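You operate a simulated robot arm through the tools that you are given. There is no shell and no other tool.

You are at the controls of a simulated robot arm. One attempt, no reset.

Task
Switch the pump on, close its vent and bring it to 1.3 bar.
Fine: pump most of the way, then trim the last bit with the fine knob.

Only the result counts: the job must be done as asked and must still hold three seconds after the hand-in. Knocking over, shifting, dropping, spilling or breaking anything else fails it.

Robot
A 6-joint arm with a two-finger gripper, fixed in place. Base frame: the origin is on the floor under the middle of its stand, x ahead of it, y to its left, z up. Readings come in mm, rad, newtons and seconds.
With the tool pointing down near the work surface it reaches from about 300 to 740 mm from the base axis. Its first joint turns from -2.897 to 2.897 rad. Payload 1.57 kg.
The TCP is the grasp point between the finger pads, 21 mm short of the fingertips. In the tool frame z runs along the fingers and y along their closing line. The gripper opens to 70 mm; its body begins 50 mm behind the TCP.
Orientation is told as [roll, pitch, yaw] about the base's x, y, z axes, in that order, counted from this pose: with the fingers straight down and closing along the base's y, the tool's x points along the base's -x, its y along +y and its z along -z.

Tools
- The arm moves only by the tool jog_arm. Its argument "commands" is a list that holds one entry, the list of rows, each a list of 7 numbers: the shift along the tool's x, y, z in units of 50 mm (1.0 is 50 mm), then the turn, a rotation vector about the tool's x, y, z in units of 4 degrees (1.0 is 4 degrees), then the opening, from 0 (shut) to 1 (fully open). In form: [[[x, y, z, ax, ay, az, fingers], ...]]. A call has 1 to 20 rows; each row shifts and turns the commanded pose from where the row before left it, along the tool's axes as they then stand. A call with a number of a shift or a turn outside -1 to 1 is refused whole. A row lasts 0.2 s, in which the tool goes at most 50 mm and 0.15 rad; a call with a longer step from one row to the next is refused whole, and so is a gripper value outside its range. A pose out of reach is approached as far as the arm can. The call stops where the force on the tool passes 40 N (or 10 N more than at its start, if that is more) or the arm is blocked; 0.2 s more then pass. Each finger travels about 155.5 mm/s and halts on what it meets, pressing with about 25 N; the grip force reading is that of the motor and also rises with nothing between the fingers. The clock runs only during rows and for 0.2 s after the last one: add rows that do not move to give the fingers time. The reply holds the time, the measured pose of the TCP, the force on the tool along the base axes, the opening and the grip force, in the units named above and with some noise, with the torque about the TCP (base axes, N m) and any sound that the robot's microphone picked up.
- Cameras (640 x 400 px; columns grow to the right, rows downward): "scene" is fixed at [50.5, 649.2, 1553.5]; the picture's right is [-0.65, -0.76, 0.00], its down [-0.63, 0.54, -0.56] and it looks along [0.43, -0.37, -0.83] (base axes); focal length 308 px, centre (320, 200). "wrist" rides on the gripper at [79, 4, -81] in the tool frame; the picture's right is [-0.05, 1.00, 0.00], its down [-0.67, -0.04, -0.74] and it looks along [-0.74, -0.04, 0.67] (tool axes); focal length 256 px, centre (320, 200). There is no depth. A picture from a camera that has moved, and an enlarged one, comes with that camera's place and axes in the base frame and with its lens.
- grab_frame(camera): a new picture of that camera. It takes no simulated time.
- enlarge(camera, box): a new picture of the part [left, top, right, bottom] of that camera's present view, enlarged. It takes no simulated time.
- sign_off(): hands the job in; it is judged then, once.

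Places have to be worked out from the pictures, the camera data and where the tool is seen. Open the gripper and draw the arm clear of the work before you hand the job in, unless the task says otherwise.

The tools are called after ">>>" as a command line: name --argument value ..., lists and objects as JSON in quotes. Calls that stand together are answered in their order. jog_arm: Moves the arm, as the interface text tells. Its arguments: {"type":"object","properties":{"commands":{"type":"array","items":{"type":"array","items":{"type":"array","items":{"type":"number"}}}}},"required":["commands"]} The other tools are called the same way: grab_frame (camera) takes a picture; enlarge (camera, box) takes an enlarged picture of a part of a camera's view; sign_off () hands the job in.

At the start:

```text
t: 0.0
tool_pos: [280.5, 300.5, 1155.0]
ee_rot: [-0.001, 0.0, -0.001]
contact_force: [0.3, 0.1, 0.2]
moment: [-0.01, 0.01, -0.03]
gripper_width: 69.9
grasp_force: 0.0
```

scene: 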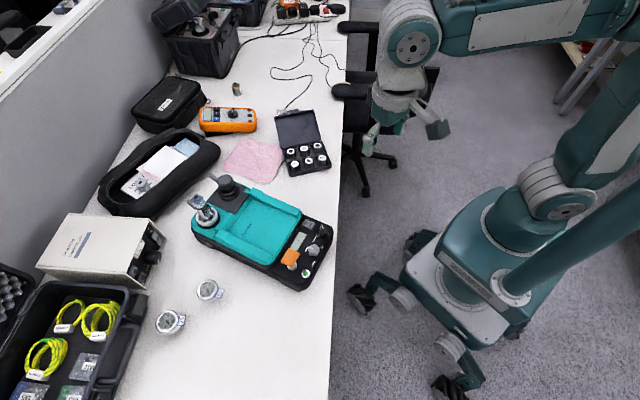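
wrist: 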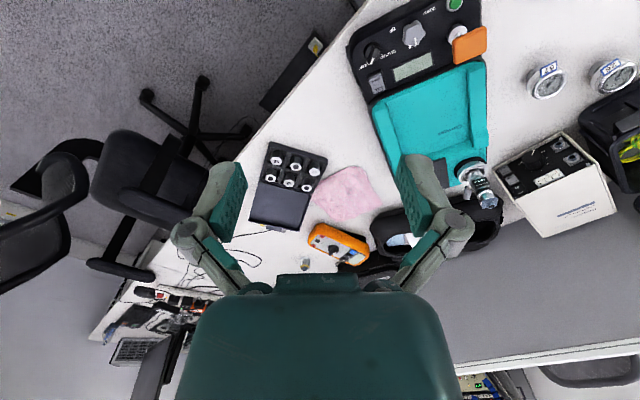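

I start by looking closely at the pump device in both cameras to identify its controls.

>>> enlarge --camera "scene" --box '[180, 165, 340, 295]'

>>> enlarge --camera "wrist" --box '[340, 0, 500, 100]'

>>> enlarge --camera "wrist" --box '[380, 60, 540, 220]'

```text
3.08 times, centred on (260, 230) of scene
camera zoom: at [50.5, 649.2, 1553.5], right [-0.65, -0.76, 0.0], down [-0.63, 0.54, -0.56], along [0.43, -0.37, -0.83], focal length 949 px, centre (505, 108)
```

zoom: 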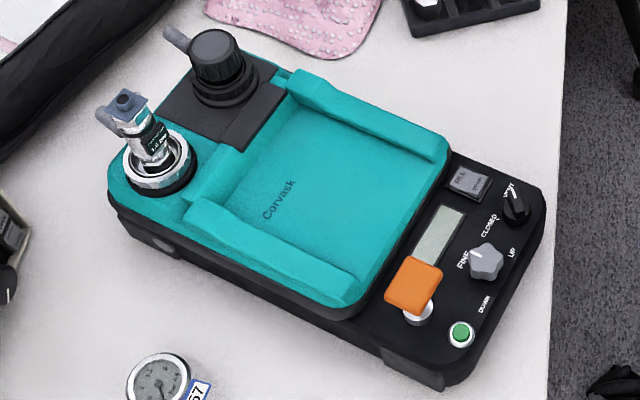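

```text
4.00 times, centred on (420, 50) of wrist
camera zoom: at [202.8, 305.5, 1236.2], right [0.05, 1.0, 0.0], down [0.67, -0.03, 0.74], along [0.74, -0.04, -0.67], focal length 1024 px, centre (-80, 800)
```

zoom: 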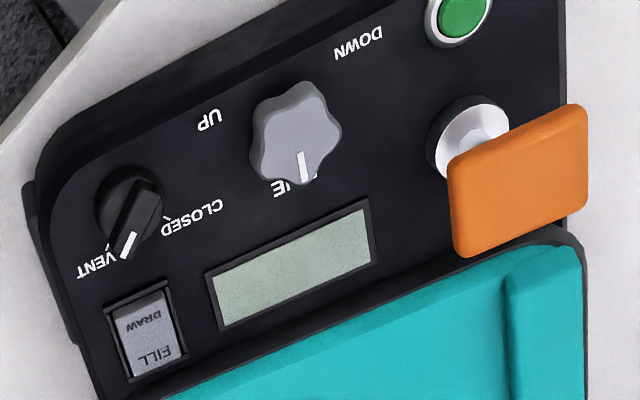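

```text
2.50 times, centred on (460, 140) of wrist
camera zoom: at [202.8, 305.5, 1236.2], right [0.05, 1.0, 0.0], down [0.67, -0.03, 0.74], along [0.74, -0.04, -0.67], focal length 640 px, centre (-30, 350)
```

zoom: 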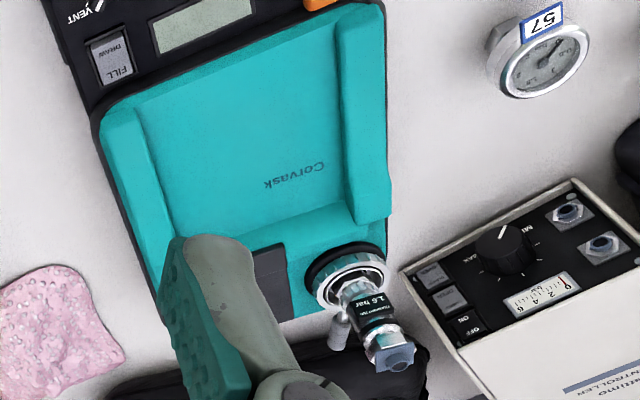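

The pump is the teal/black unit; triangulating both views puts the green button near (293, 489, 800), the fine knob near (323, 434), and the vent knob near (346, 378). I'll move lower for a closer wrist look at the panel.

>>> jog_arm --commands '[[[0.166, 0.339, 0.6, 0, 0, 0, 1], [0.166, 0.339, 0.6, 0, 0, 0, 1], [0.166, 0.339, 0.6, 0, 0, 0, 1], [0.166, 0.339, 0.6, 0, 0, 0, 1], [0.166, 0.339, 0.6, 0, 0, 0, 1], [0.166, 0.339, 0.6, 0, 0, 0, 1], [0.166, 0.339, 0.6, 0, 0, 0, 1], [0.166, 0.339, 0.6, 0, 0, 0, 1], [0, 0, 0, 0, 0, 0, 1]]]'

>>> grab_frame --camera "wrist"

>>> grab_frame --camera "scene"

```text
t: 2.0
tool_pos: [215.1, 435.8, 915.1]
ee_rot: [0.001, 0.0, -0.001]
contact_force: [-0.5, 0.5, -0.1]
moment: [-0.02, 0.0, 0.0]
gripper_width: 69.9
grasp_force: 0.0
```

```text
taken
camera wrist: at [135.9, 440.3, 996.8], right [0.05, 1.0, 0.0], down [0.67, -0.04, 0.74], along [0.74, -0.04, -0.67], focal length 256 px, centre (320, 200)
```

wrist: 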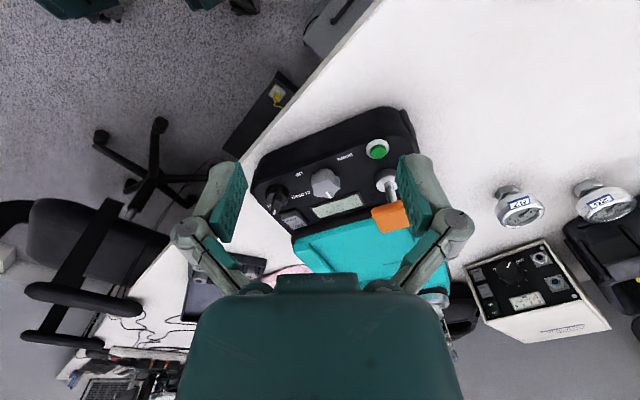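

```text
taken
```

scene: 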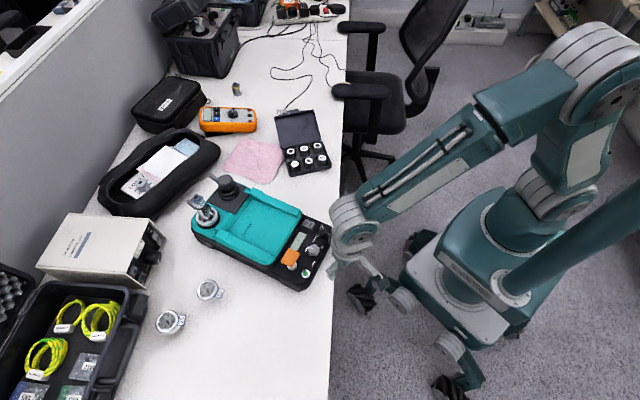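

>>> enlarge --camera "wrist" --box '[240, 100, 450, 240]'

>>> enlarge --camera "scene" --box '[270, 205, 345, 290]'

```text
2.86 times, centred on (345, 170) of wrist
camera zoom: at [135.9, 440.3, 996.8], right [0.05, 1.0, 0.0], down [0.67, -0.04, 0.74], along [0.74, -0.04, -0.67], focal length 731 px, centre (249, 286)
```

zoom: 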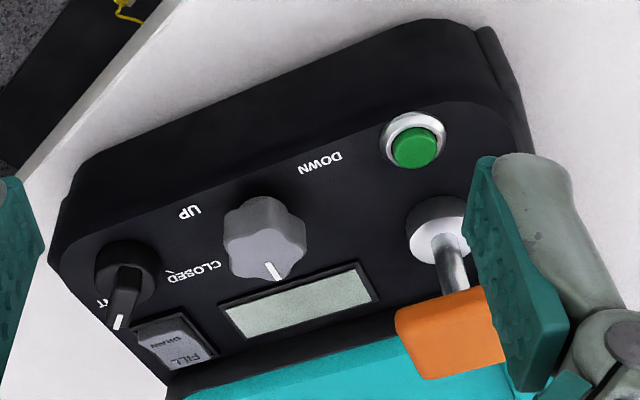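

```text
4.71 times, centred on (308, 248) of scene
camera zoom: at [50.5, 649.2, 1553.5], right [-0.65, -0.76, 0.0], down [-0.63, 0.54, -0.56], along [0.43, -0.37, -0.83], focal length 1451 px, centre (379, -24)
```

zoom: 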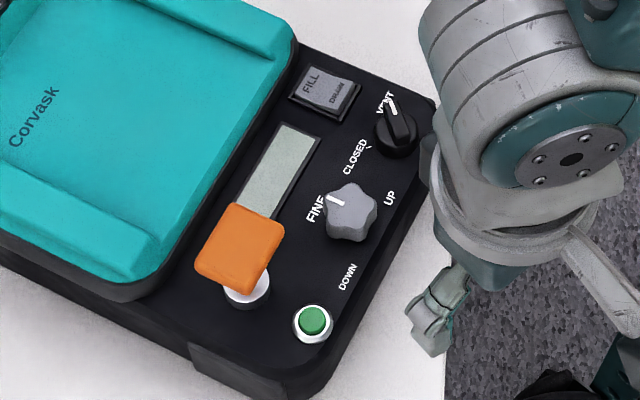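

The orange cap seems to sit on a vertical plunger near (330, 503) with its top around z 850. I'll look at the rocker, rear fittings and other details enlarged.

>>> enlarge --camera "scene" --box '[185, 165, 265, 215]'

>>> enlarge --camera "scene" --box '[326, 214, 350, 229]'

>>> enlarge --camera "wrist" --box '[255, 180, 315, 230]'

>>> enlarge --camera "scene" --box '[285, 210, 335, 241]'

```text
8.00 times, centred on (225, 190) of scene
camera zoom: at [50.5, 649.2, 1553.5], right [-0.65, -0.76, 0.0], down [-0.63, 0.54, -0.56], along [0.43, -0.37, -0.83], focal length 2467 px, centre (1080, 280)
```

zoom: 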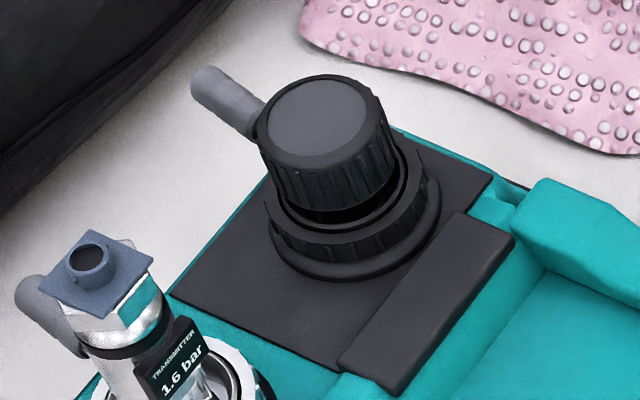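

```text
16.00 times, centred on (338, 222) of scene
camera zoom: at [50.5, 649.2, 1553.5], right [-0.65, -0.76, 0.0], down [-0.63, 0.54, -0.56], along [0.43, -0.37, -0.83], focal length 4934 px, centre (32, -144)
```

zoom: 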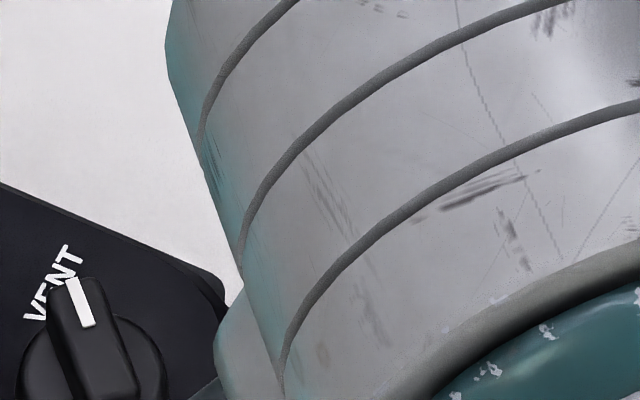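

```text
8.00 times, centred on (285, 205) of wrist
camera zoom: at [135.9, 440.3, 996.8], right [0.05, 1.0, 0.0], down [0.67, -0.04, 0.74], along [0.74, -0.04, -0.67], focal length 2048 px, centre (600, 160)
```

zoom: 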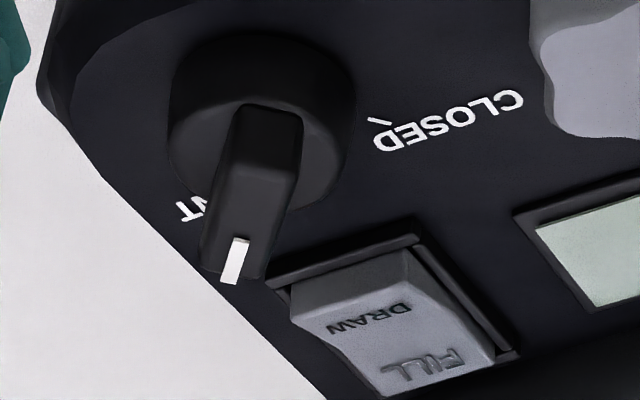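

```text
12.80 times, centred on (310, 226) of scene
camera zoom: at [50.5, 649.2, 1553.5], right [-0.65, -0.76, 0.0], down [-0.63, 0.54, -0.56], along [0.43, -0.37, -0.83], focal length 3947 px, centre (448, -126)
```

zoom: 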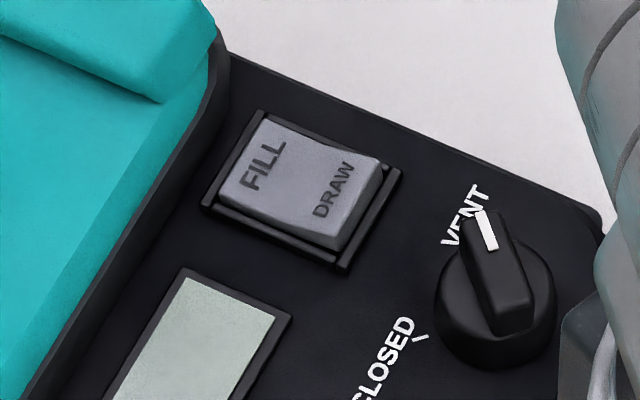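

The rocker's DRAW edge is raised and its FILL edge sits low, so it looks set to FILL; the vent pointer is at VENT. I estimate the device is yawed about 24° from base x. I'll align the tool with it and get a closer look at the panel.

>>> jog_arm --commands '[[[0, 0, 0, 0, 0, -0.871, 1], [0, 0, 0, 0, 0, -0.871, 1], [0, 0, 0, 0, 0, -0.871, 1], [0, 0, 0, 0, 0, -0.871, 1], [0, 0, 0, 0, 0, -0.871, 1], [0, 0, 0, 0, 0, -0.871, 1], [0, 0, 0, 0, 0, -0.871, 1], [-0.145, -0.288, 0.35, 0, 0, 0, 1], [-0.145, -0.288, 0.35, 0, 0, 0, 1], [-0.145, -0.288, 0.35, 0, 0, 0, 1], [0, 0, 0, 0, 0, 0, 1]]]'

>>> grab_frame --camera "wrist"

>>> enlarge --camera "wrist" --box '[220, 100, 420, 225]'

>>> enlarge --camera "scene" --box '[265, 200, 361, 260]'

```text
t: 4.4
tool_pos: [253.0, 405.9, 862.9]
ee_rot: [0.0, -0.001, 0.425]
contact_force: [0.1, 0.0, 0.1]
moment: [-0.02, -0.02, 0.04]
gripper_width: 69.8
grasp_force: 0.0
```

```text
taken
camera wrist: at [179.5, 377.2, 943.5], right [-0.36, 0.93, 0.0], down [0.62, 0.24, 0.74], along [0.69, 0.27, -0.67], focal length 256 px, centre (320, 200)
```

wrist: 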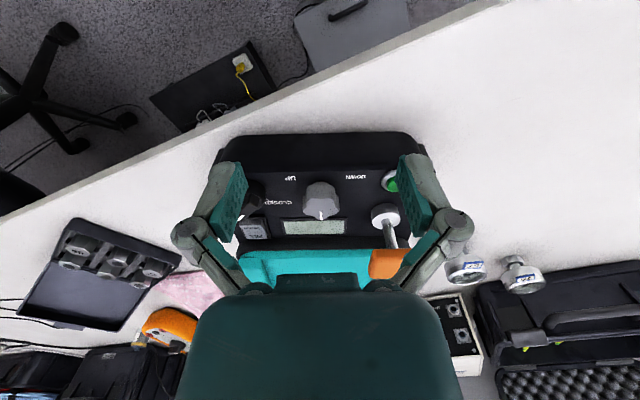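

```text
3.20 times, centred on (320, 162) of wrist
camera zoom: at [179.5, 377.2, 943.5], right [-0.36, 0.93, 0.0], down [0.62, 0.24, 0.74], along [0.69, 0.27, -0.67], focal length 819 px, centre (320, 320)
```

zoom: 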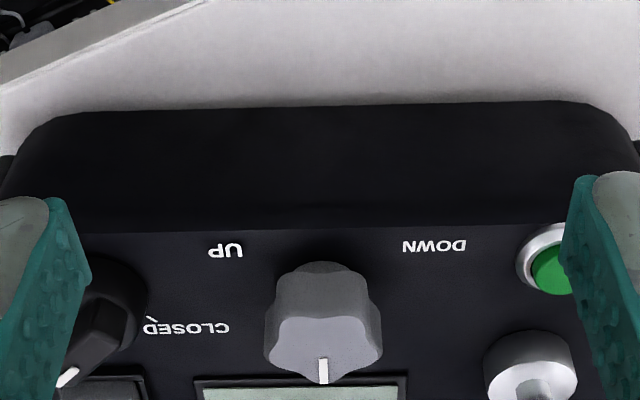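

```text
6.67 times, centred on (313, 230) of scene
camera zoom: at [50.5, 649.2, 1553.5], right [-0.65, -0.76, 0.0], down [-0.63, 0.54, -0.56], along [0.43, -0.37, -0.83], focal length 2056 px, centre (367, 0)
```

zoom: 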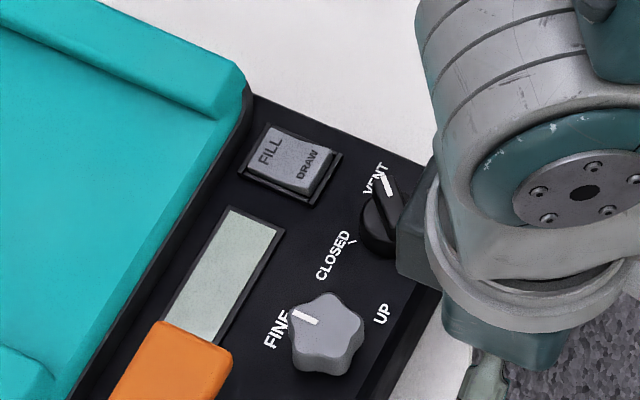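

The panel is now square in the wrist view. I'll go above the green button (about 30 mm clear) with the fingers shut and the tool tilted back 16° so the gripper body stays away from the orange cap.

>>> jog_arm --commands '[[[0, 0, -0.34, 0, 0, 0, 0.5], [-0.487, 0.396, 0, 0, 0, 0, 0.2], [-0.487, 0.396, 0, 0, 0, 0, 0], [-0.487, 0.396, 0, 0, 0, 0, 0], [0, 0, 0, 0, -1, 0, 0], [0, 0, 0, 0, -1, 0, 0], [0, 0, 0, 0, -1, 0, 0], [0, 0, 0, 0, -1, 0, 0], [0, 0, 0, 0, 0, 0, 0]]]'

>>> grab_frame --camera "wrist"

>>> enlarge --camera "scene" --box '[265, 210, 361, 290]'

```text
t: 6.4
tool_pos: [295.0, 490.1, 879.7]
ee_rot: [-0.001, -0.281, 0.426]
contact_force: [0.0, -1.1, -0.9]
moment: [-0.01, 0.01, 0.0]
gripper_width: 0.0
grasp_force: 25.1
```

```text
taken
camera wrist: at [203.4, 453.3, 935.8], right [-0.37, 0.93, 0.01], down [0.41, 0.15, 0.9], along [0.84, 0.33, -0.44], focal length 256 px, centre (320, 200)
```

wrist: 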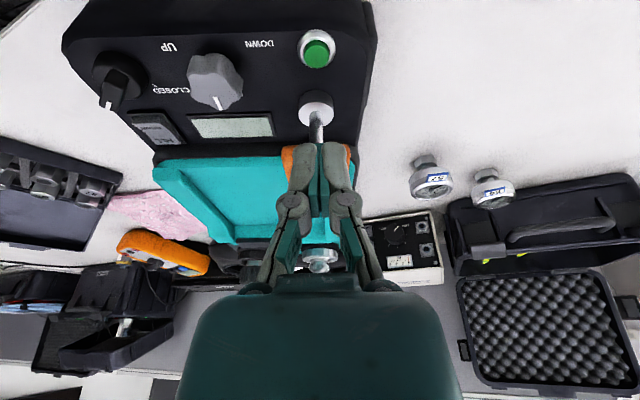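

```text
5.00 times, centred on (313, 250) of scene
camera zoom: at [50.5, 649.2, 1553.5], right [-0.65, -0.76, 0.0], down [-0.63, 0.54, -0.56], along [0.43, -0.37, -0.83], focal length 1542 px, centre (355, -50)
```

zoom: 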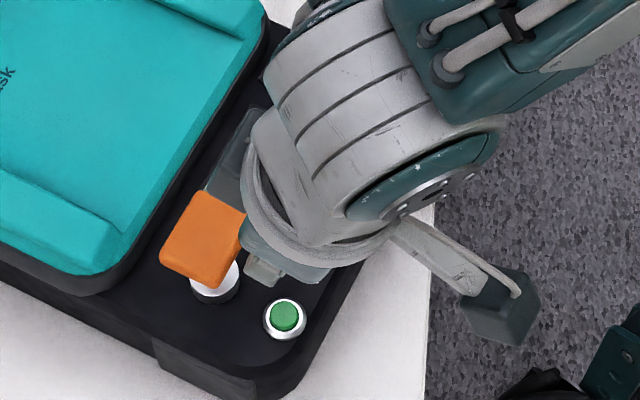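

The closed fingertips line up laterally with the button (both near column 318–320). I'll lower 55 mm straight down, stopping about 10 mm above the button, and check.

>>> jog_arm --commands '[[[0.101, 0, 0.3524, 0, 0, 0, 0], [0.101, 0, 0.3524, 0, 0, 0, 0], [0.101, 0, 0.3524, 0, 0, 0, 0], [0, 0, 0, 0, 0, 0, 0]]]'

>>> grab_frame --camera "wrist"

>>> enlarge --camera "scene" --box '[265, 210, 361, 290]'

```text
t: 7.4
tool_pos: [293.0, 490.0, 825.2]
ee_rot: [0.0, -0.28, 0.425]
contact_force: [-0.1, -0.5, 0.2]
moment: [-0.01, 0.02, -0.02]
gripper_width: 0.0
grasp_force: 24.8
```

```text
taken
camera wrist: at [202.7, 453.6, 881.4], right [-0.37, 0.93, 0.01], down [0.41, 0.15, 0.9], along [0.83, 0.33, -0.44], focal length 256 px, centre (320, 200)
```

wrist: 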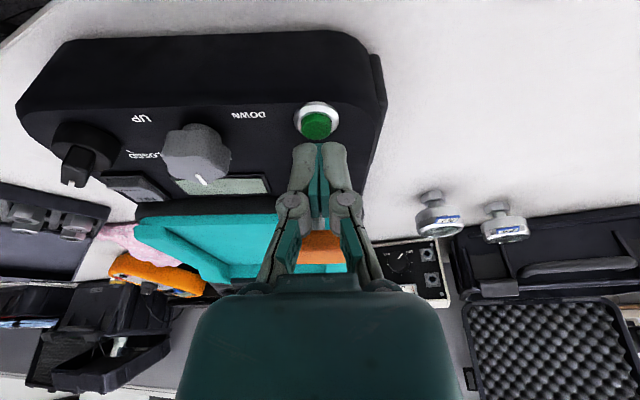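

```text
5.00 times, centred on (313, 250) of scene
camera zoom: at [50.5, 649.2, 1553.5], right [-0.65, -0.76, 0.0], down [-0.63, 0.54, -0.56], along [0.43, -0.37, -0.83], focal length 1542 px, centre (355, -50)
```

zoom: 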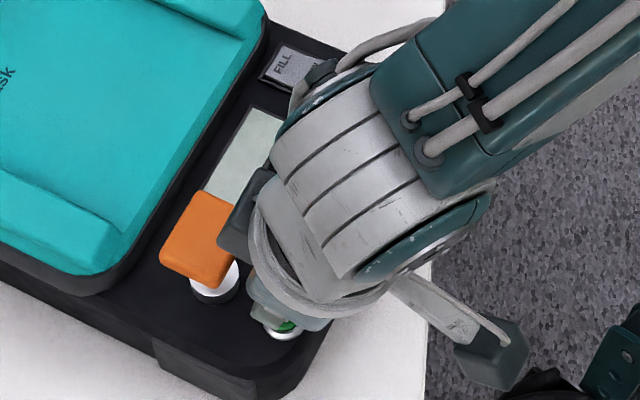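

The tip is about 10 mm above the button and aligned. I'll lower in small steps and watch for force and the display.

>>> jog_arm --commands '[[[0.0165, 0, 0.0577, 0, 0, 0, 0], [0.0165, 0, 0.0577, 0, 0, 0, 0], [0.011, 0, 0.0385, 0, 0, 0, 0], [0, 0, 0, 0, 0, 0, 0]]]'

>>> enlarge --camera "wrist" --box '[260, 90, 380, 200]'

```text
t: 8.4
tool_pos: [294.7, 490.4, 816.2]
ee_rot: [-0.001, -0.275, 0.427]
contact_force: [0.3, 0.0, 0.1]
moment: [0.02, 0.0, 0.0]
gripper_width: 6.0
grasp_force: 25.4
```

```text
3.64 times, centred on (320, 145) of wrist
camera zoom: at [203.2, 453.1, 873.1], right [-0.37, 0.93, 0.01], down [0.41, 0.15, 0.9], along [0.83, 0.33, -0.44], focal length 931 px, centre (320, 400)
```

zoom: 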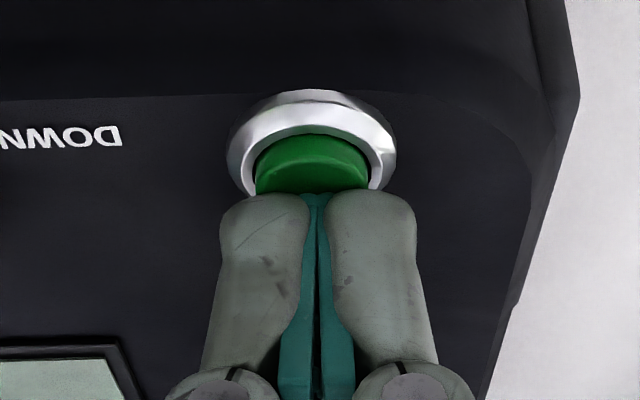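

The finger opening reads 6 mm, though the force is almost zero. I'll check the display and the pads before pressing further.

>>> enlarge --camera "wrist" --box '[150, 80, 400, 240]'

>>> enlarge --camera "scene" --box '[285, 220, 345, 285]'

>>> jog_arm --commands '[[[0, 0, 0, 0, 0, 0, 0], [0, 0, 0, 0, 0, 0, 0]]]'

```text
2.50 times, centred on (275, 160) of wrist
camera zoom: at [203.2, 453.1, 873.1], right [-0.37, 0.93, 0.01], down [0.41, 0.15, 0.9], along [0.83, 0.33, -0.44], focal length 640 px, centre (432, 300)
```

zoom: 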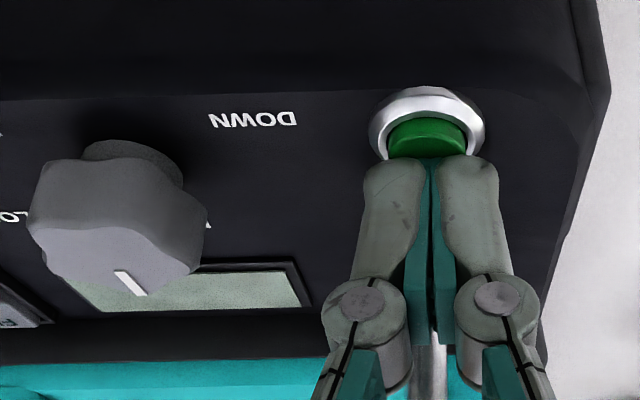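

```text
6.15 times, centred on (315, 252) of scene
camera zoom: at [50.5, 649.2, 1553.5], right [-0.65, -0.76, 0.0], down [-0.63, 0.54, -0.56], along [0.43, -0.37, -0.83], focal length 1898 px, centre (351, -123)
```

zoom: 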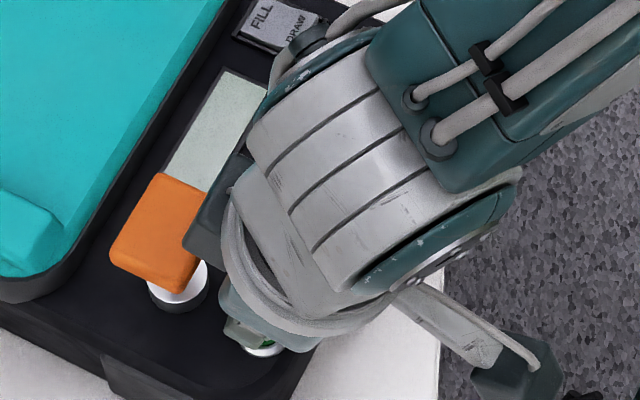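

```text
t: 9.0
tool_pos: [293.4, 489.4, 817.6]
ee_rot: [0.0, -0.279, 0.424]
contact_force: [0.9, 0.4, 1.3]
moment: [-0.01, -0.01, 0.03]
gripper_width: 6.0
grasp_force: 24.7
```

The width stays at 6 mm, so something may be touching the fingers. I'll back up 8 mm and see whether they close again.

>>> jog_arm --commands '[[[-0.0441, 0, -0.1538, 0, 0, 0, 0], [0, 0, 0, 0, 0, 0, 0]]]'

>>> enlarge --camera "wrist" --box '[150, 80, 400, 240]'

```text
t: 9.6
tool_pos: [294.6, 490.7, 824.4]
ee_rot: [0.002, -0.277, 0.428]
contact_force: [-0.1, -0.5, 0.7]
moment: [-0.02, 0.02, 0.02]
gripper_width: 0.1
grasp_force: 25.2
```

```text
2.50 times, centred on (275, 160) of wrist
camera zoom: at [203.2, 453.2, 881.2], right [-0.37, 0.93, 0.01], down [0.41, 0.15, 0.9], along [0.83, 0.33, -0.44], focal length 640 px, centre (432, 300)
```

zoom: 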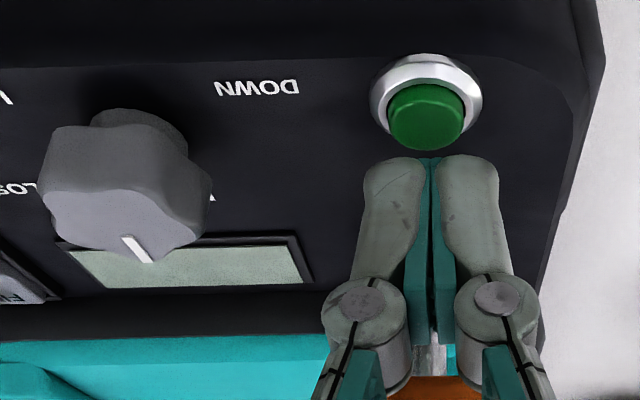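

The fingers closed again on backing off, so the button cap was wedging between the tips. I'll shift 7 mm sideways so a single solid fingertip presses the button, then lower in small steps.

>>> jog_arm --commands '[[[0, -0.14, 0, 0, 0, 0, 0], [0.0165, 0, 0.0577, 0, 0, 0, 0], [0.0165, 0, 0.0577, 0, 0, 0, 0], [0.0055, 0, 0.0192, 0, 0, 0, 0], [0.0055, 0, 0.0192, 0, 0, 0, 0], [0, 0, 0, 0, 0, 0, 0]]]'

>>> enlarge --camera "wrist" --box '[150, 80, 400, 240]'

```text
t: 11.0
tool_pos: [297.0, 483.4, 816.3]
ee_rot: [-0.001, -0.28, 0.425]
contact_force: [-0.7, 0.2, 0.5]
moment: [0.02, 0.02, 0.02]
gripper_width: 5.9
grasp_force: 25.1
```

```text
2.50 times, centred on (275, 160) of wrist
camera zoom: at [206.3, 446.8, 872.8], right [-0.37, 0.93, 0.01], down [0.41, 0.15, 0.9], along [0.83, 0.33, -0.44], focal length 640 px, centre (432, 300)
```

zoom: 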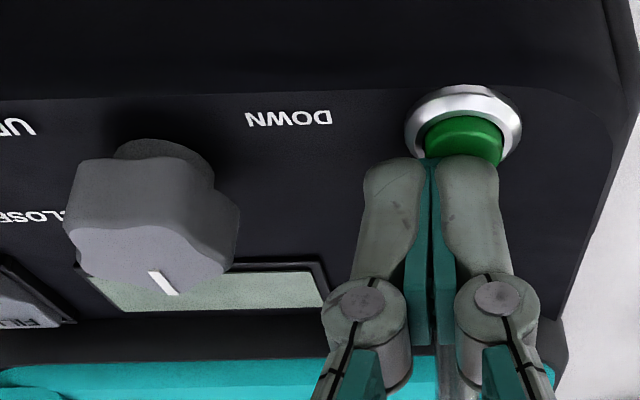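

In the picture the fingers have not moved (edges at the same columns), and there is no force, so the button is not reached yet and I treat the 6 mm reading as unreliable. I'll continue down in 1 mm steps.

>>> jog_arm --commands '[[[0.0055, 0, 0.0192, 0, 0, 0, 0], [0.0055, 0, 0.0192, 0, 0, 0, 0], [0.0055, 0, 0.0192, 0, 0, 0, 0], [0, 0, 0, 0, 0, 0, 0]]]'

>>> enlarge --camera "wrist" --box '[150, 80, 400, 240]'

```text
t: 12.0
tool_pos: [297.1, 483.3, 813.1]
ee_rot: [0.002, -0.28, 0.423]
contact_force: [-0.2, -2.8, 4.8]
moment: [-0.06, 0.04, -0.03]
gripper_width: 6.0
grasp_force: 25.3
heard: click
```

```text
2.50 times, centred on (275, 160) of wrist
camera zoom: at [206.3, 446.9, 869.7], right [-0.37, 0.93, 0.01], down [0.41, 0.15, 0.9], along [0.83, 0.33, -0.44], focal length 640 px, centre (432, 300)
```

zoom: 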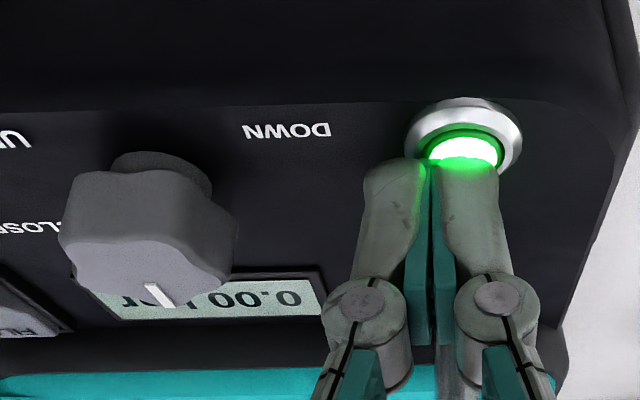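

Click heard, the button is lit and the display reads 0.00 bar, so the pump is on. I'll rise straight up, then level the tool.

>>> jog_arm --commands '[[[-0.11, 0, -0.384, 0, 0, 0, 0], [-0.165, 0, -0.577, 0, 0, 0, 0], [-0.165, 0, -0.577, 0, 0, 0, 0], [0, 0, 0, 0, 1, 0, 0], [0, 0, 0, 0, 1, 0, 0], [0, 0, 0, 0, 1, 0, 0.3], [0, 0, 0, 0, 1, 0, 0.6], [0, 0, 0, 0, 0, 0, 0.6]]]'

>>> grab_frame --camera "wrist"

>>> enlarge --camera "scene" --box '[265, 210, 361, 290]'

```text
t: 13.8
tool_pos: [297.9, 484.1, 893.6]
ee_rot: [0.0, 0.002, 0.426]
contact_force: [-0.6, -0.3, 0.5]
moment: [0.0, -0.03, 0.0]
gripper_width: 42.1
grasp_force: 0.1
```

```text
taken
camera wrist: at [224.0, 454.7, 974.7], right [-0.36, 0.93, 0.0], down [0.62, 0.24, 0.74], along [0.69, 0.27, -0.67], focal length 256 px, centre (320, 200)
```

wrist: 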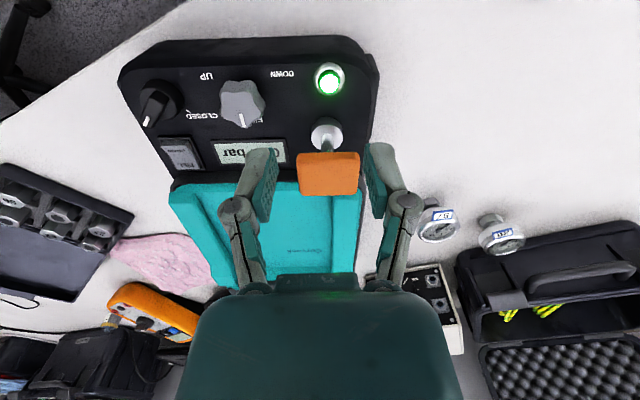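

```text
5.00 times, centred on (313, 250) of scene
camera zoom: at [50.5, 649.2, 1553.5], right [-0.65, -0.76, 0.0], down [-0.63, 0.54, -0.56], along [0.43, -0.37, -0.83], focal length 1542 px, centre (355, -50)
```

zoom: 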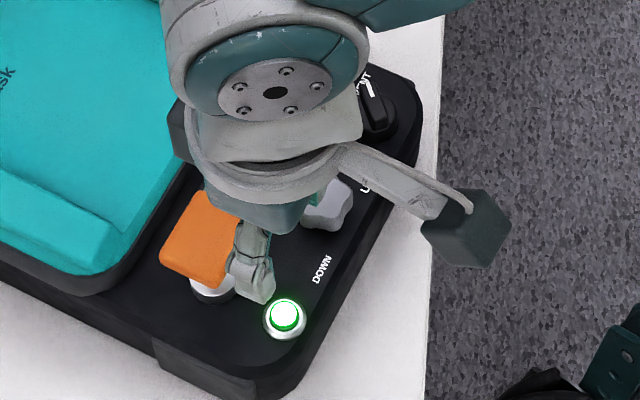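

I'll enlarge this panel view to measure the vent knob, fine knob and cap positions.

>>> enlarge --camera "wrist" --box '[110, 50, 270, 150]'

>>> enlarge --camera "wrist" --box '[230, 50, 390, 210]'

```text
4.00 times, centred on (190, 100) of wrist
camera zoom: at [224.0, 454.7, 974.7], right [-0.36, 0.93, 0.0], down [0.62, 0.24, 0.74], along [0.69, 0.27, -0.67], focal length 1024 px, centre (840, 600)
```

zoom: 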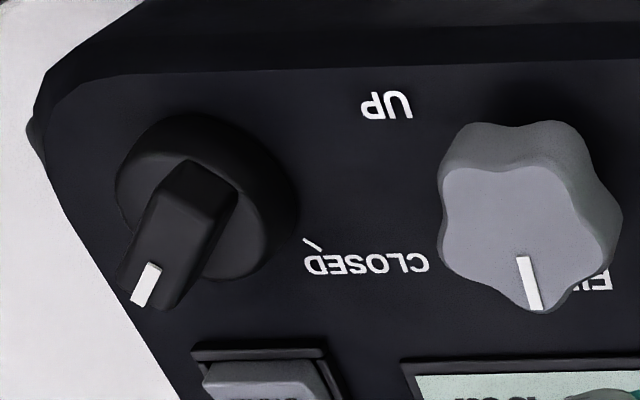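

```text
2.50 times, centred on (310, 130) of wrist
camera zoom: at [224.0, 454.7, 974.7], right [-0.36, 0.93, 0.0], down [0.62, 0.24, 0.74], along [0.69, 0.27, -0.67], focal length 640 px, centre (345, 375)
```

zoom: 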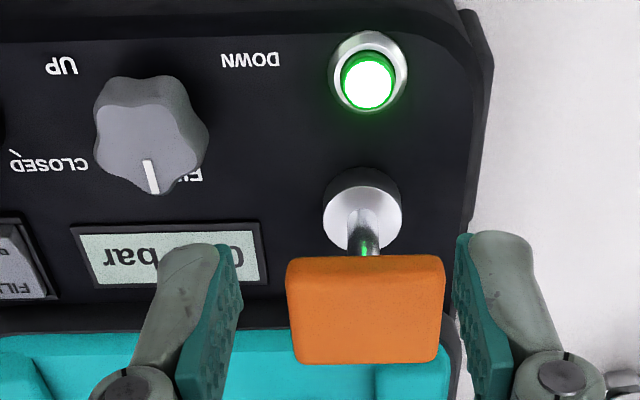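

The vent knob's bar is about 33 mm long and centred near device coordinates that map to base (348, 380). Its top is at z≈812 and its pointer sits at −45° to the device's back direction. I'll move above it and yaw so the fingers close across the bar.

>>> jog_arm --commands '[[[-0.0155, -0.576, 0, 0, 0, 0, 0.57], [-0.0155, -0.576, 0, 0, 0, 0, 0.57], [-0.0155, -0.576, 0, 0, 0, 0, 0.57], [-0.0155, -0.576, 0, 0, 0, 0, 0.57], [0, 0, 0, 0, 0, 0.9375, 0.57], [0, 0, 0, 0, 0, 0.9375, 0.57], [0, 0, 0, 0, 0, 0.9375, 0.57], [0, 0, 0, 0, 0, 0.9375, 0.57], [0, 0, 0, 0, 0, 0.9375, 0.57], [0, 0, 0, 0, 0, 0.9375, 0.57], [0, 0, 0, 0, 0, 0.9375, 0.57], [0, 0, 0, 0, 0, 0.9375, 0.57], [0, 0, 0, 0, 0, 0.9375, 0.57], [0, 0, 0, 0, 0, 0.9375, 0.57], [0, 0, 0, 0, 0, 0.9375, 0.57], [0, 0, 0, 0, 0, 0.9375, 0.57], [0, 0, 0.5, 0, 0, 0, 0.57], [0, 0, 0, 0, 0, 0, 0.57]]]'

>>> grab_frame --camera "wrist"

>>> enlarge --camera "scene" --box '[285, 190, 381, 270]'

```text
t: 17.6
tool_pos: [348.2, 379.7, 868.5]
ee_rot: [0.0, -0.001, -0.36]
contact_force: [0.7, 0.0, -0.1]
moment: [0.02, -0.01, 0.02]
gripper_width: 39.9
grasp_force: 0.0
```

```text
taken
camera wrist: at [275.8, 412.2, 949.8], right [0.4, 0.92, 0.0], down [0.61, -0.27, 0.74], along [0.68, -0.3, -0.67], focal length 256 px, centre (320, 200)
```

wrist: 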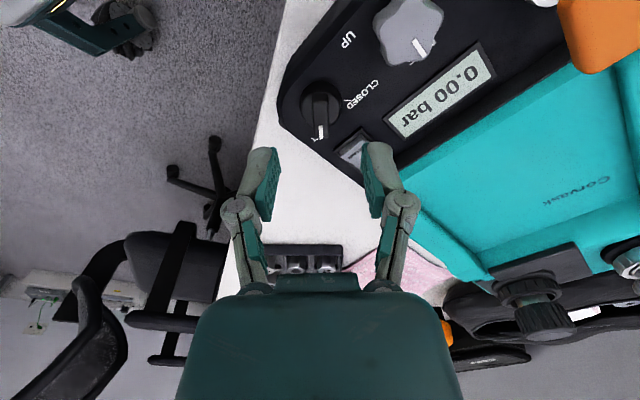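

```text
5.00 times, centred on (333, 230) of scene
camera zoom: at [50.5, 649.2, 1553.5], right [-0.65, -0.76, 0.0], down [-0.63, 0.54, -0.56], along [0.43, -0.37, -0.83], focal length 1542 px, centre (255, 50)
```

zoom: 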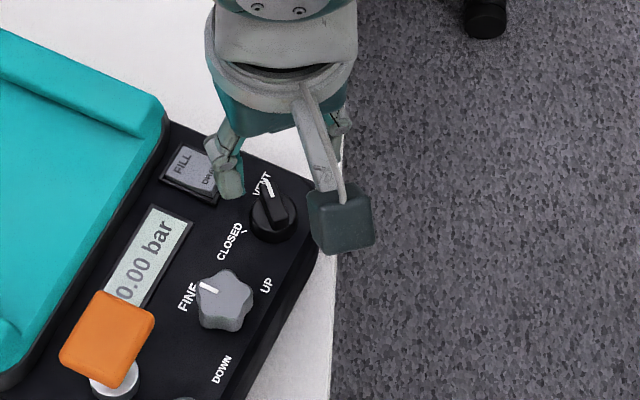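

The knob's bar is lined up with the centre column between the fingers. I'll enlarge to check the offset before descending.

>>> enlarge --camera "wrist" --box '[240, 60, 400, 160]'

>>> enlarge --camera "scene" --box '[325, 215, 365, 245]'

```text
4.00 times, centred on (320, 110) of wrist
camera zoom: at [275.8, 412.2, 949.8], right [0.4, 0.92, 0.0], down [0.61, -0.27, 0.74], along [0.68, -0.3, -0.67], focal length 1024 px, centre (320, 560)
```

zoom: 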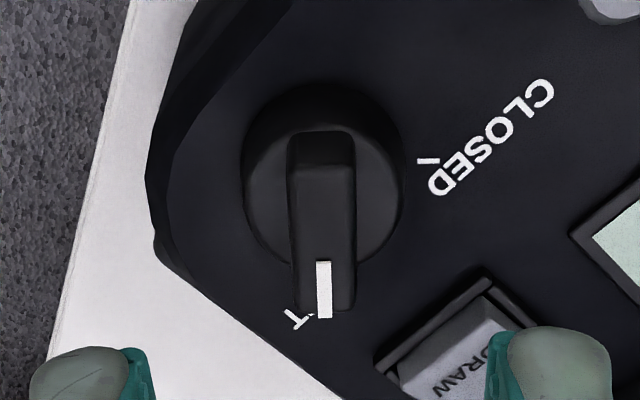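

```text
13.33 times, centred on (345, 230) of scene
camera zoom: at [50.5, 649.2, 1553.5], right [-0.65, -0.76, 0.0], down [-0.63, 0.54, -0.56], along [0.43, -0.37, -0.83], focal length 4112 px, centre (-13, -200)
```

zoom: 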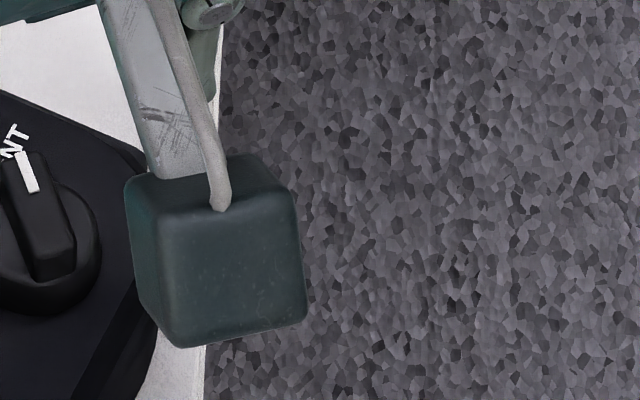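

Offset is under 2 mm, and the CLOSED tick lies exactly 90° counter-clockwise (seen from above) from the pointer. I'll lower to TCP z≈822 around the bar, still open.

>>> jog_arm --commands '[[[-0.03, 0.01, 0.31, 0, 0, 0, 0.57], [0, 0, 0.31, 0, 0, 0, 0.57], [0, 0, 0.31, 0, 0, 0, 0.57], [0, 0, 0, 0, 0, 0, 0.57]]]'

>>> enlarge --camera "wrist" --box '[220, 80, 420, 230]'

>>> enlarge --camera "scene" --box '[305, 190, 375, 250]'

```text
t: 18.6
tool_pos: [349.4, 379.6, 823.0]
ee_rot: [0.001, -0.002, -0.36]
contact_force: [0.6, -0.4, 0.1]
moment: [0.03, 0.01, 0.0]
gripper_width: 39.8
grasp_force: 0.1
```

```text
2.67 times, centred on (320, 155) of wrist
camera zoom: at [277.5, 412.1, 903.3], right [0.4, 0.92, 0.0], down [0.61, -0.27, 0.74], along [0.68, -0.3, -0.67], focal length 683 px, centre (320, 320)
```

zoom: 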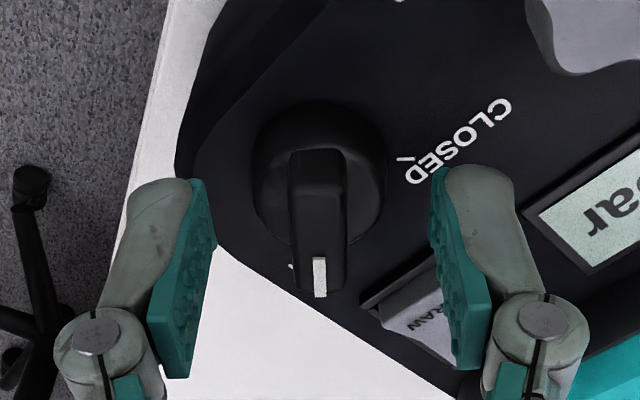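

```text
6.67 times, centred on (340, 220) of scene
camera zoom: at [50.5, 649.2, 1553.5], right [-0.65, -0.76, 0.0], down [-0.63, 0.54, -0.56], along [0.43, -0.37, -0.83], focal length 2056 px, centre (187, 67)
```

zoom: 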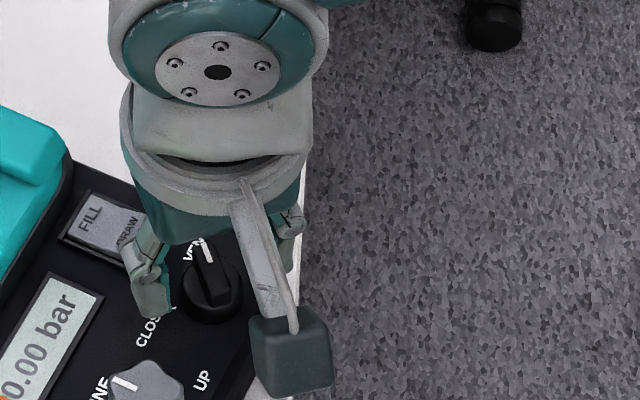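

The bar is well between the pads. I'll drop 2 mm more and close on it.

>>> jog_arm --commands '[[[0.02, 0, 0.04, 0, 0, 0, 0.57], [0, 0, 0, 0, 0, 0, 0.3], [0, 0, 0, 0, 0, 0, 0.0], [0, 0, 0, 0, 0, 0, 0.0]]]'

>>> enlarge --camera "wrist" --box '[220, 80, 420, 230]'

```text
t: 19.6
tool_pos: [349.5, 379.5, 822.7]
ee_rot: [0.003, -0.001, -0.359]
contact_force: [1.6, -6.8, 34.7]
moment: [-0.2, 0.18, -0.03]
gripper_width: 9.8
grasp_force: 24.6
```

```text
2.67 times, centred on (320, 155) of wrist
camera zoom: at [276.4, 411.8, 903.6], right [0.4, 0.92, 0.0], down [0.61, -0.27, 0.75], along [0.68, -0.3, -0.67], focal length 683 px, centre (320, 320)
```

zoom: 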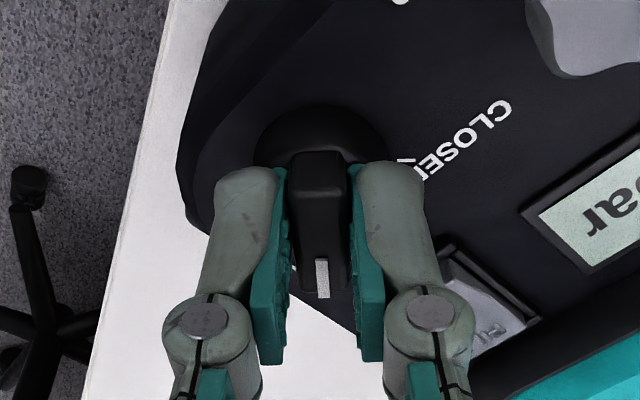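

The tips are bearing on the knob's disc (35 N upward). I'll release slightly, raise 4 mm and re-grip.

>>> jog_arm --commands '[[[0, 0, 0, 0, 0, 0, 0.3], [0, 0, -0.08, 0, 0, 0, 0.3], [0, 0, 0, 0, 0, 0, 0.3], [0, 0, 0, 0, 0, 0, 0.0], [0, 0, 0, 0, 0, 0, 0.0]]]'

>>> enlarge --camera "wrist" --box '[220, 80, 420, 230]'

```text
t: 20.8
tool_pos: [349.0, 380.9, 823.4]
ee_rot: [-0.002, 0.002, -0.36]
contact_force: [-8.5, 6.8, 0.5]
moment: [0.16, 0.2, -0.01]
gripper_width: 10.1
grasp_force: 25.0
```

```text
2.67 times, centred on (320, 155) of wrist
camera zoom: at [275.3, 412.9, 904.5], right [0.4, 0.92, 0.0], down [0.61, -0.27, 0.74], along [0.68, -0.3, -0.67], focal length 683 px, centre (320, 320)
```

zoom: 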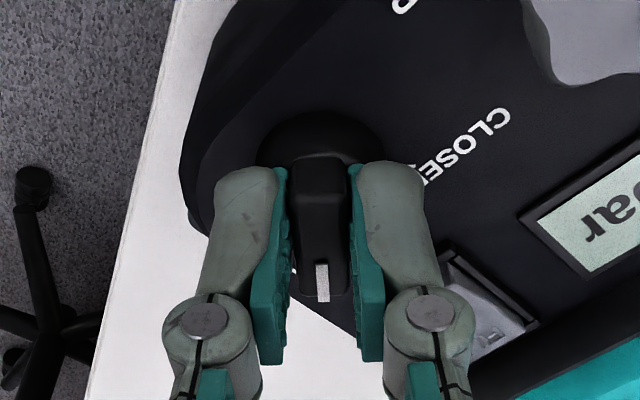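

Good grip now with no vertical load. I'll turn counter-clockwise (negative about tool z) about 40° first and check.

>>> jog_arm --commands '[[[0, 0, 0, 0, 0, -0.9, 0], [0, 0, 0, 0, 0, -0.9, 0], [0, 0, 0, 0, 0, -0.9, 0], [0, 0, 0, 0, 0, -0.9, 0], [0, 0, 0, 0, 0, -0.9, 0], [0, 0, 0, 0, 0, -0.9, 0], [0, 0, 0, 0, 0, -0.9, 0], [0, 0, 0, 0, 0, -0.9, 0], [0, 0, 0, 0, 0, -0.9, 0], [0, 0, 0, 0, 0, -0.9, 0]]]'

>>> grab_frame --camera "wrist"

>>> enlarge --camera "scene" --box '[285, 190, 381, 270]'

```text
t: 23.0
tool_pos: [349.0, 376.6, 823.4]
ee_rot: [-0.001, 0.002, 0.269]
contact_force: [-7.3, -21.8, -0.3]
moment: [-0.53, 0.58, -0.05]
gripper_width: 9.7
grasp_force: 25.0
```

```text
taken
camera wrist: at [271.4, 361.2, 904.8], right [-0.21, 0.98, 0.0], down [0.65, 0.14, 0.74], along [0.73, 0.16, -0.67], focal length 256 px, centre (320, 200)
```

wrist: 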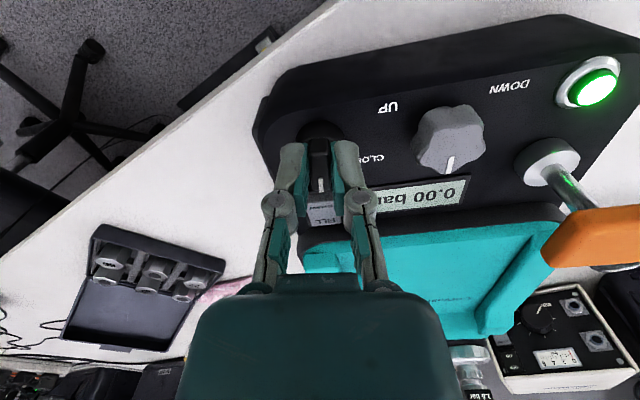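

```text
5.00 times, centred on (333, 230) of scene
camera zoom: at [50.5, 649.2, 1553.5], right [-0.65, -0.76, 0.0], down [-0.63, 0.54, -0.56], along [0.43, -0.37, -0.83], focal length 1542 px, centre (255, 50)
```

zoom: 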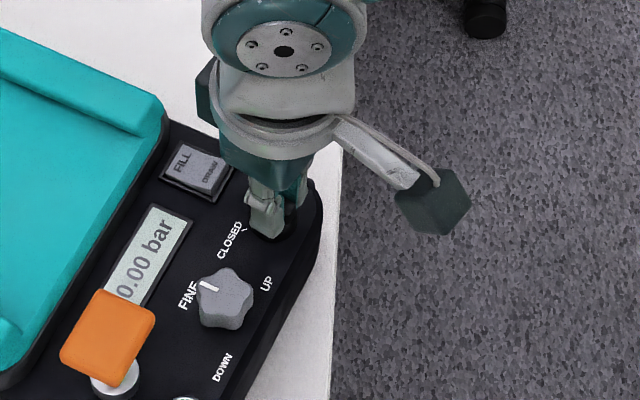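

The knob turns with the gripper, but a 22 N side load shows my axis is off by a few mm. I'll ease the command about 4 mm in −y and continue turning.

>>> jog_arm --commands '[[[0.05, -0.069, 0, 0, 0, 0, 0], [0, 0, 0, 0, 0, -0.9, 0], [0, 0, 0, 0, 0, -0.9, 0], [0, 0, 0, 0, 0, -0.9, 0], [0, 0, 0, 0, 0, -0.9, 0], [0, 0, 0, 0, 0, -0.9, 0], [0, 0, 0, 0, 0, -0.9, 0]]]'

>>> grab_frame --camera "wrist"

```text
t: 24.6
tool_pos: [347.9, 377.6, 825.1]
ee_rot: [0.0, -0.003, 0.645]
contact_force: [14.4, 8.6, 0.9]
moment: [0.23, -0.26, 0.0]
gripper_width: 9.9
grasp_force: 24.7
```

```text
taken
camera wrist: at [282.6, 332.5, 905.3], right [-0.56, 0.83, 0.0], down [0.55, 0.37, 0.75], along [0.62, 0.42, -0.67], focal length 256 px, centre (320, 200)
```

wrist: 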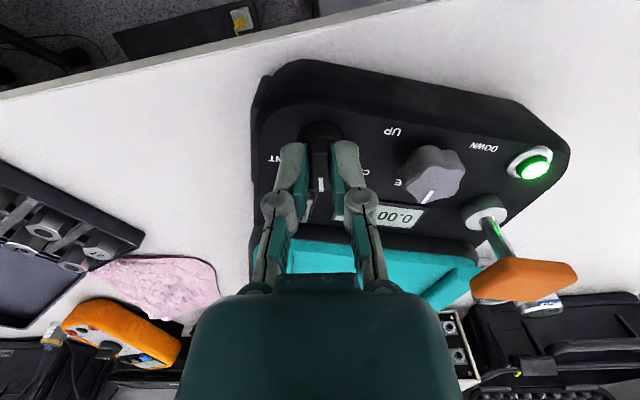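

Turned about 58° so far; side load is now 17 N the other way. I'll ease it and turn the remaining 32° to CLOSED.

>>> jog_arm --commands '[[[-0.05, -0.006, 0, 0, 0, 0, 0], [0, 0, 0, 0, 0, -0.9, 0], [0, 0, 0, 0, 0, -0.9, 0], [0, 0, 0, 0, 0, -0.9, 0], [0, 0, 0, 0, 0, -0.9, 0], [0, 0, 0, 0, 0, -0.9, 0], [0, 0, 0, 0, 0, -0.9, 0], [0, 0, 0, 0, 0, -0.9, 0], [0, 0, 0, 0, 0, -0.9, 0], [0, 0, 0, 0, 0, -0.9, 0]]]'

>>> grab_frame --camera "wrist"

>>> enlarge --camera "scene" --box '[305, 190, 375, 250]'

```text
t: 26.8
tool_pos: [350.6, 375.0, 823.6]
ee_rot: [0.003, 0.0, 1.211]
contact_force: [6.4, -16.4, 9.1]
moment: [-0.3, -0.13, -0.43]
gripper_width: 9.9
grasp_force: 25.0
```

```text
taken
camera wrist: at [318.3, 303.1, 905.2], right [-0.92, 0.4, 0.0], down [0.27, 0.61, 0.74], along [0.3, 0.68, -0.67], focal length 256 px, centre (320, 200)
```

wrist: 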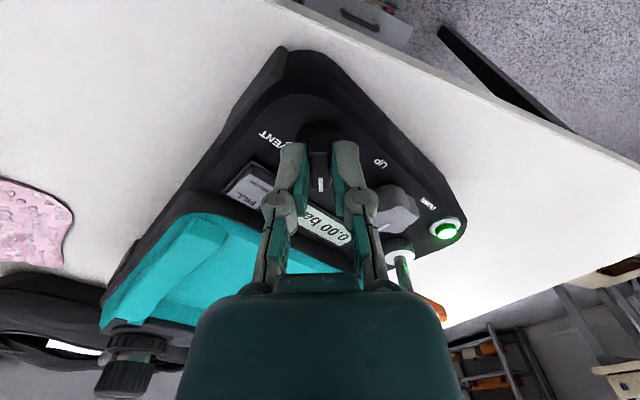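

```text
6.67 times, centred on (340, 220) of scene
camera zoom: at [50.5, 649.2, 1553.5], right [-0.65, -0.76, 0.0], down [-0.63, 0.54, -0.56], along [0.43, -0.37, -0.83], focal length 2056 px, centre (187, 67)
```

zoom: 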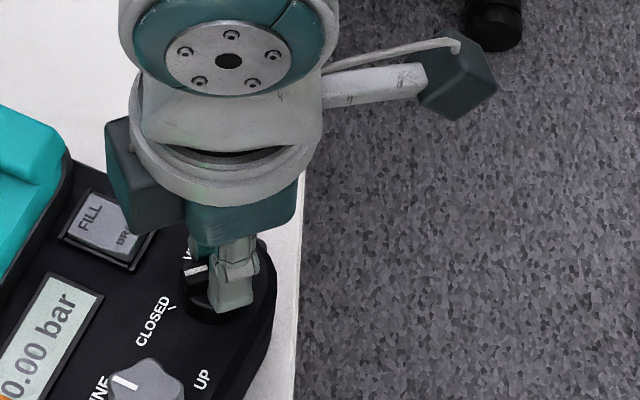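

There is now a −0.43 N m reaction about the knob axis, so it seems to have reached its stop at CLOSED. I'll release and rise to check the pointer.

>>> jog_arm --commands '[[[0, 0, 0, 0, 0, 0, 0.3], [0, 0, 0, 0, 0, 0, 0.5], [0, 0, -0.5, 0, 0, 0, 0.5], [0, 0, -0.7, 0, 0, 0, 0.5], [0, 0, 0, 0, 0, 0, 0.5]]]'

>>> enlarge --camera "wrist" --box '[220, 60, 420, 210]'

>>> enlarge --camera "scene" --box '[295, 190, 365, 250]'

```text
t: 28.0
tool_pos: [349.5, 377.1, 884.0]
ee_rot: [0.001, 0.001, 1.212]
contact_force: [-0.3, 1.1, -0.6]
moment: [-0.03, 0.02, -0.04]
gripper_width: 35.2
grasp_force: 0.1
```

```text
2.67 times, centred on (320, 135) of wrist
camera zoom: at [317.6, 305.1, 965.4], right [-0.92, 0.4, 0.0], down [0.27, 0.61, 0.74], along [0.3, 0.68, -0.67], focal length 683 px, centre (320, 373)
```

zoom: 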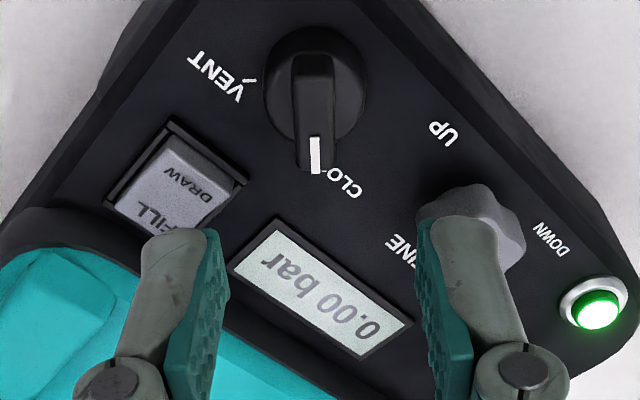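

```text
6.67 times, centred on (330, 220) of scene
camera zoom: at [50.5, 649.2, 1553.5], right [-0.65, -0.76, 0.0], down [-0.63, 0.54, -0.56], along [0.43, -0.37, -0.83], focal length 2056 px, centre (253, 67)
```

zoom: 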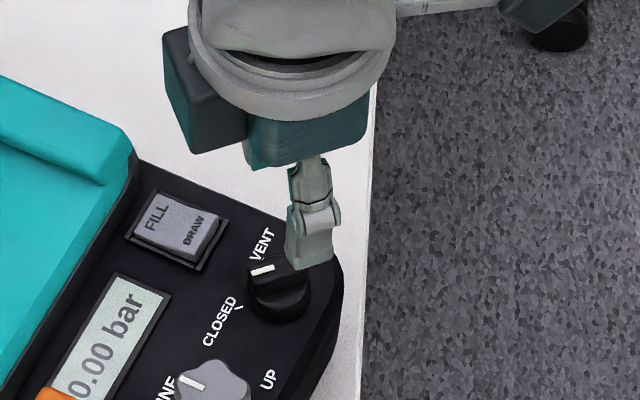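

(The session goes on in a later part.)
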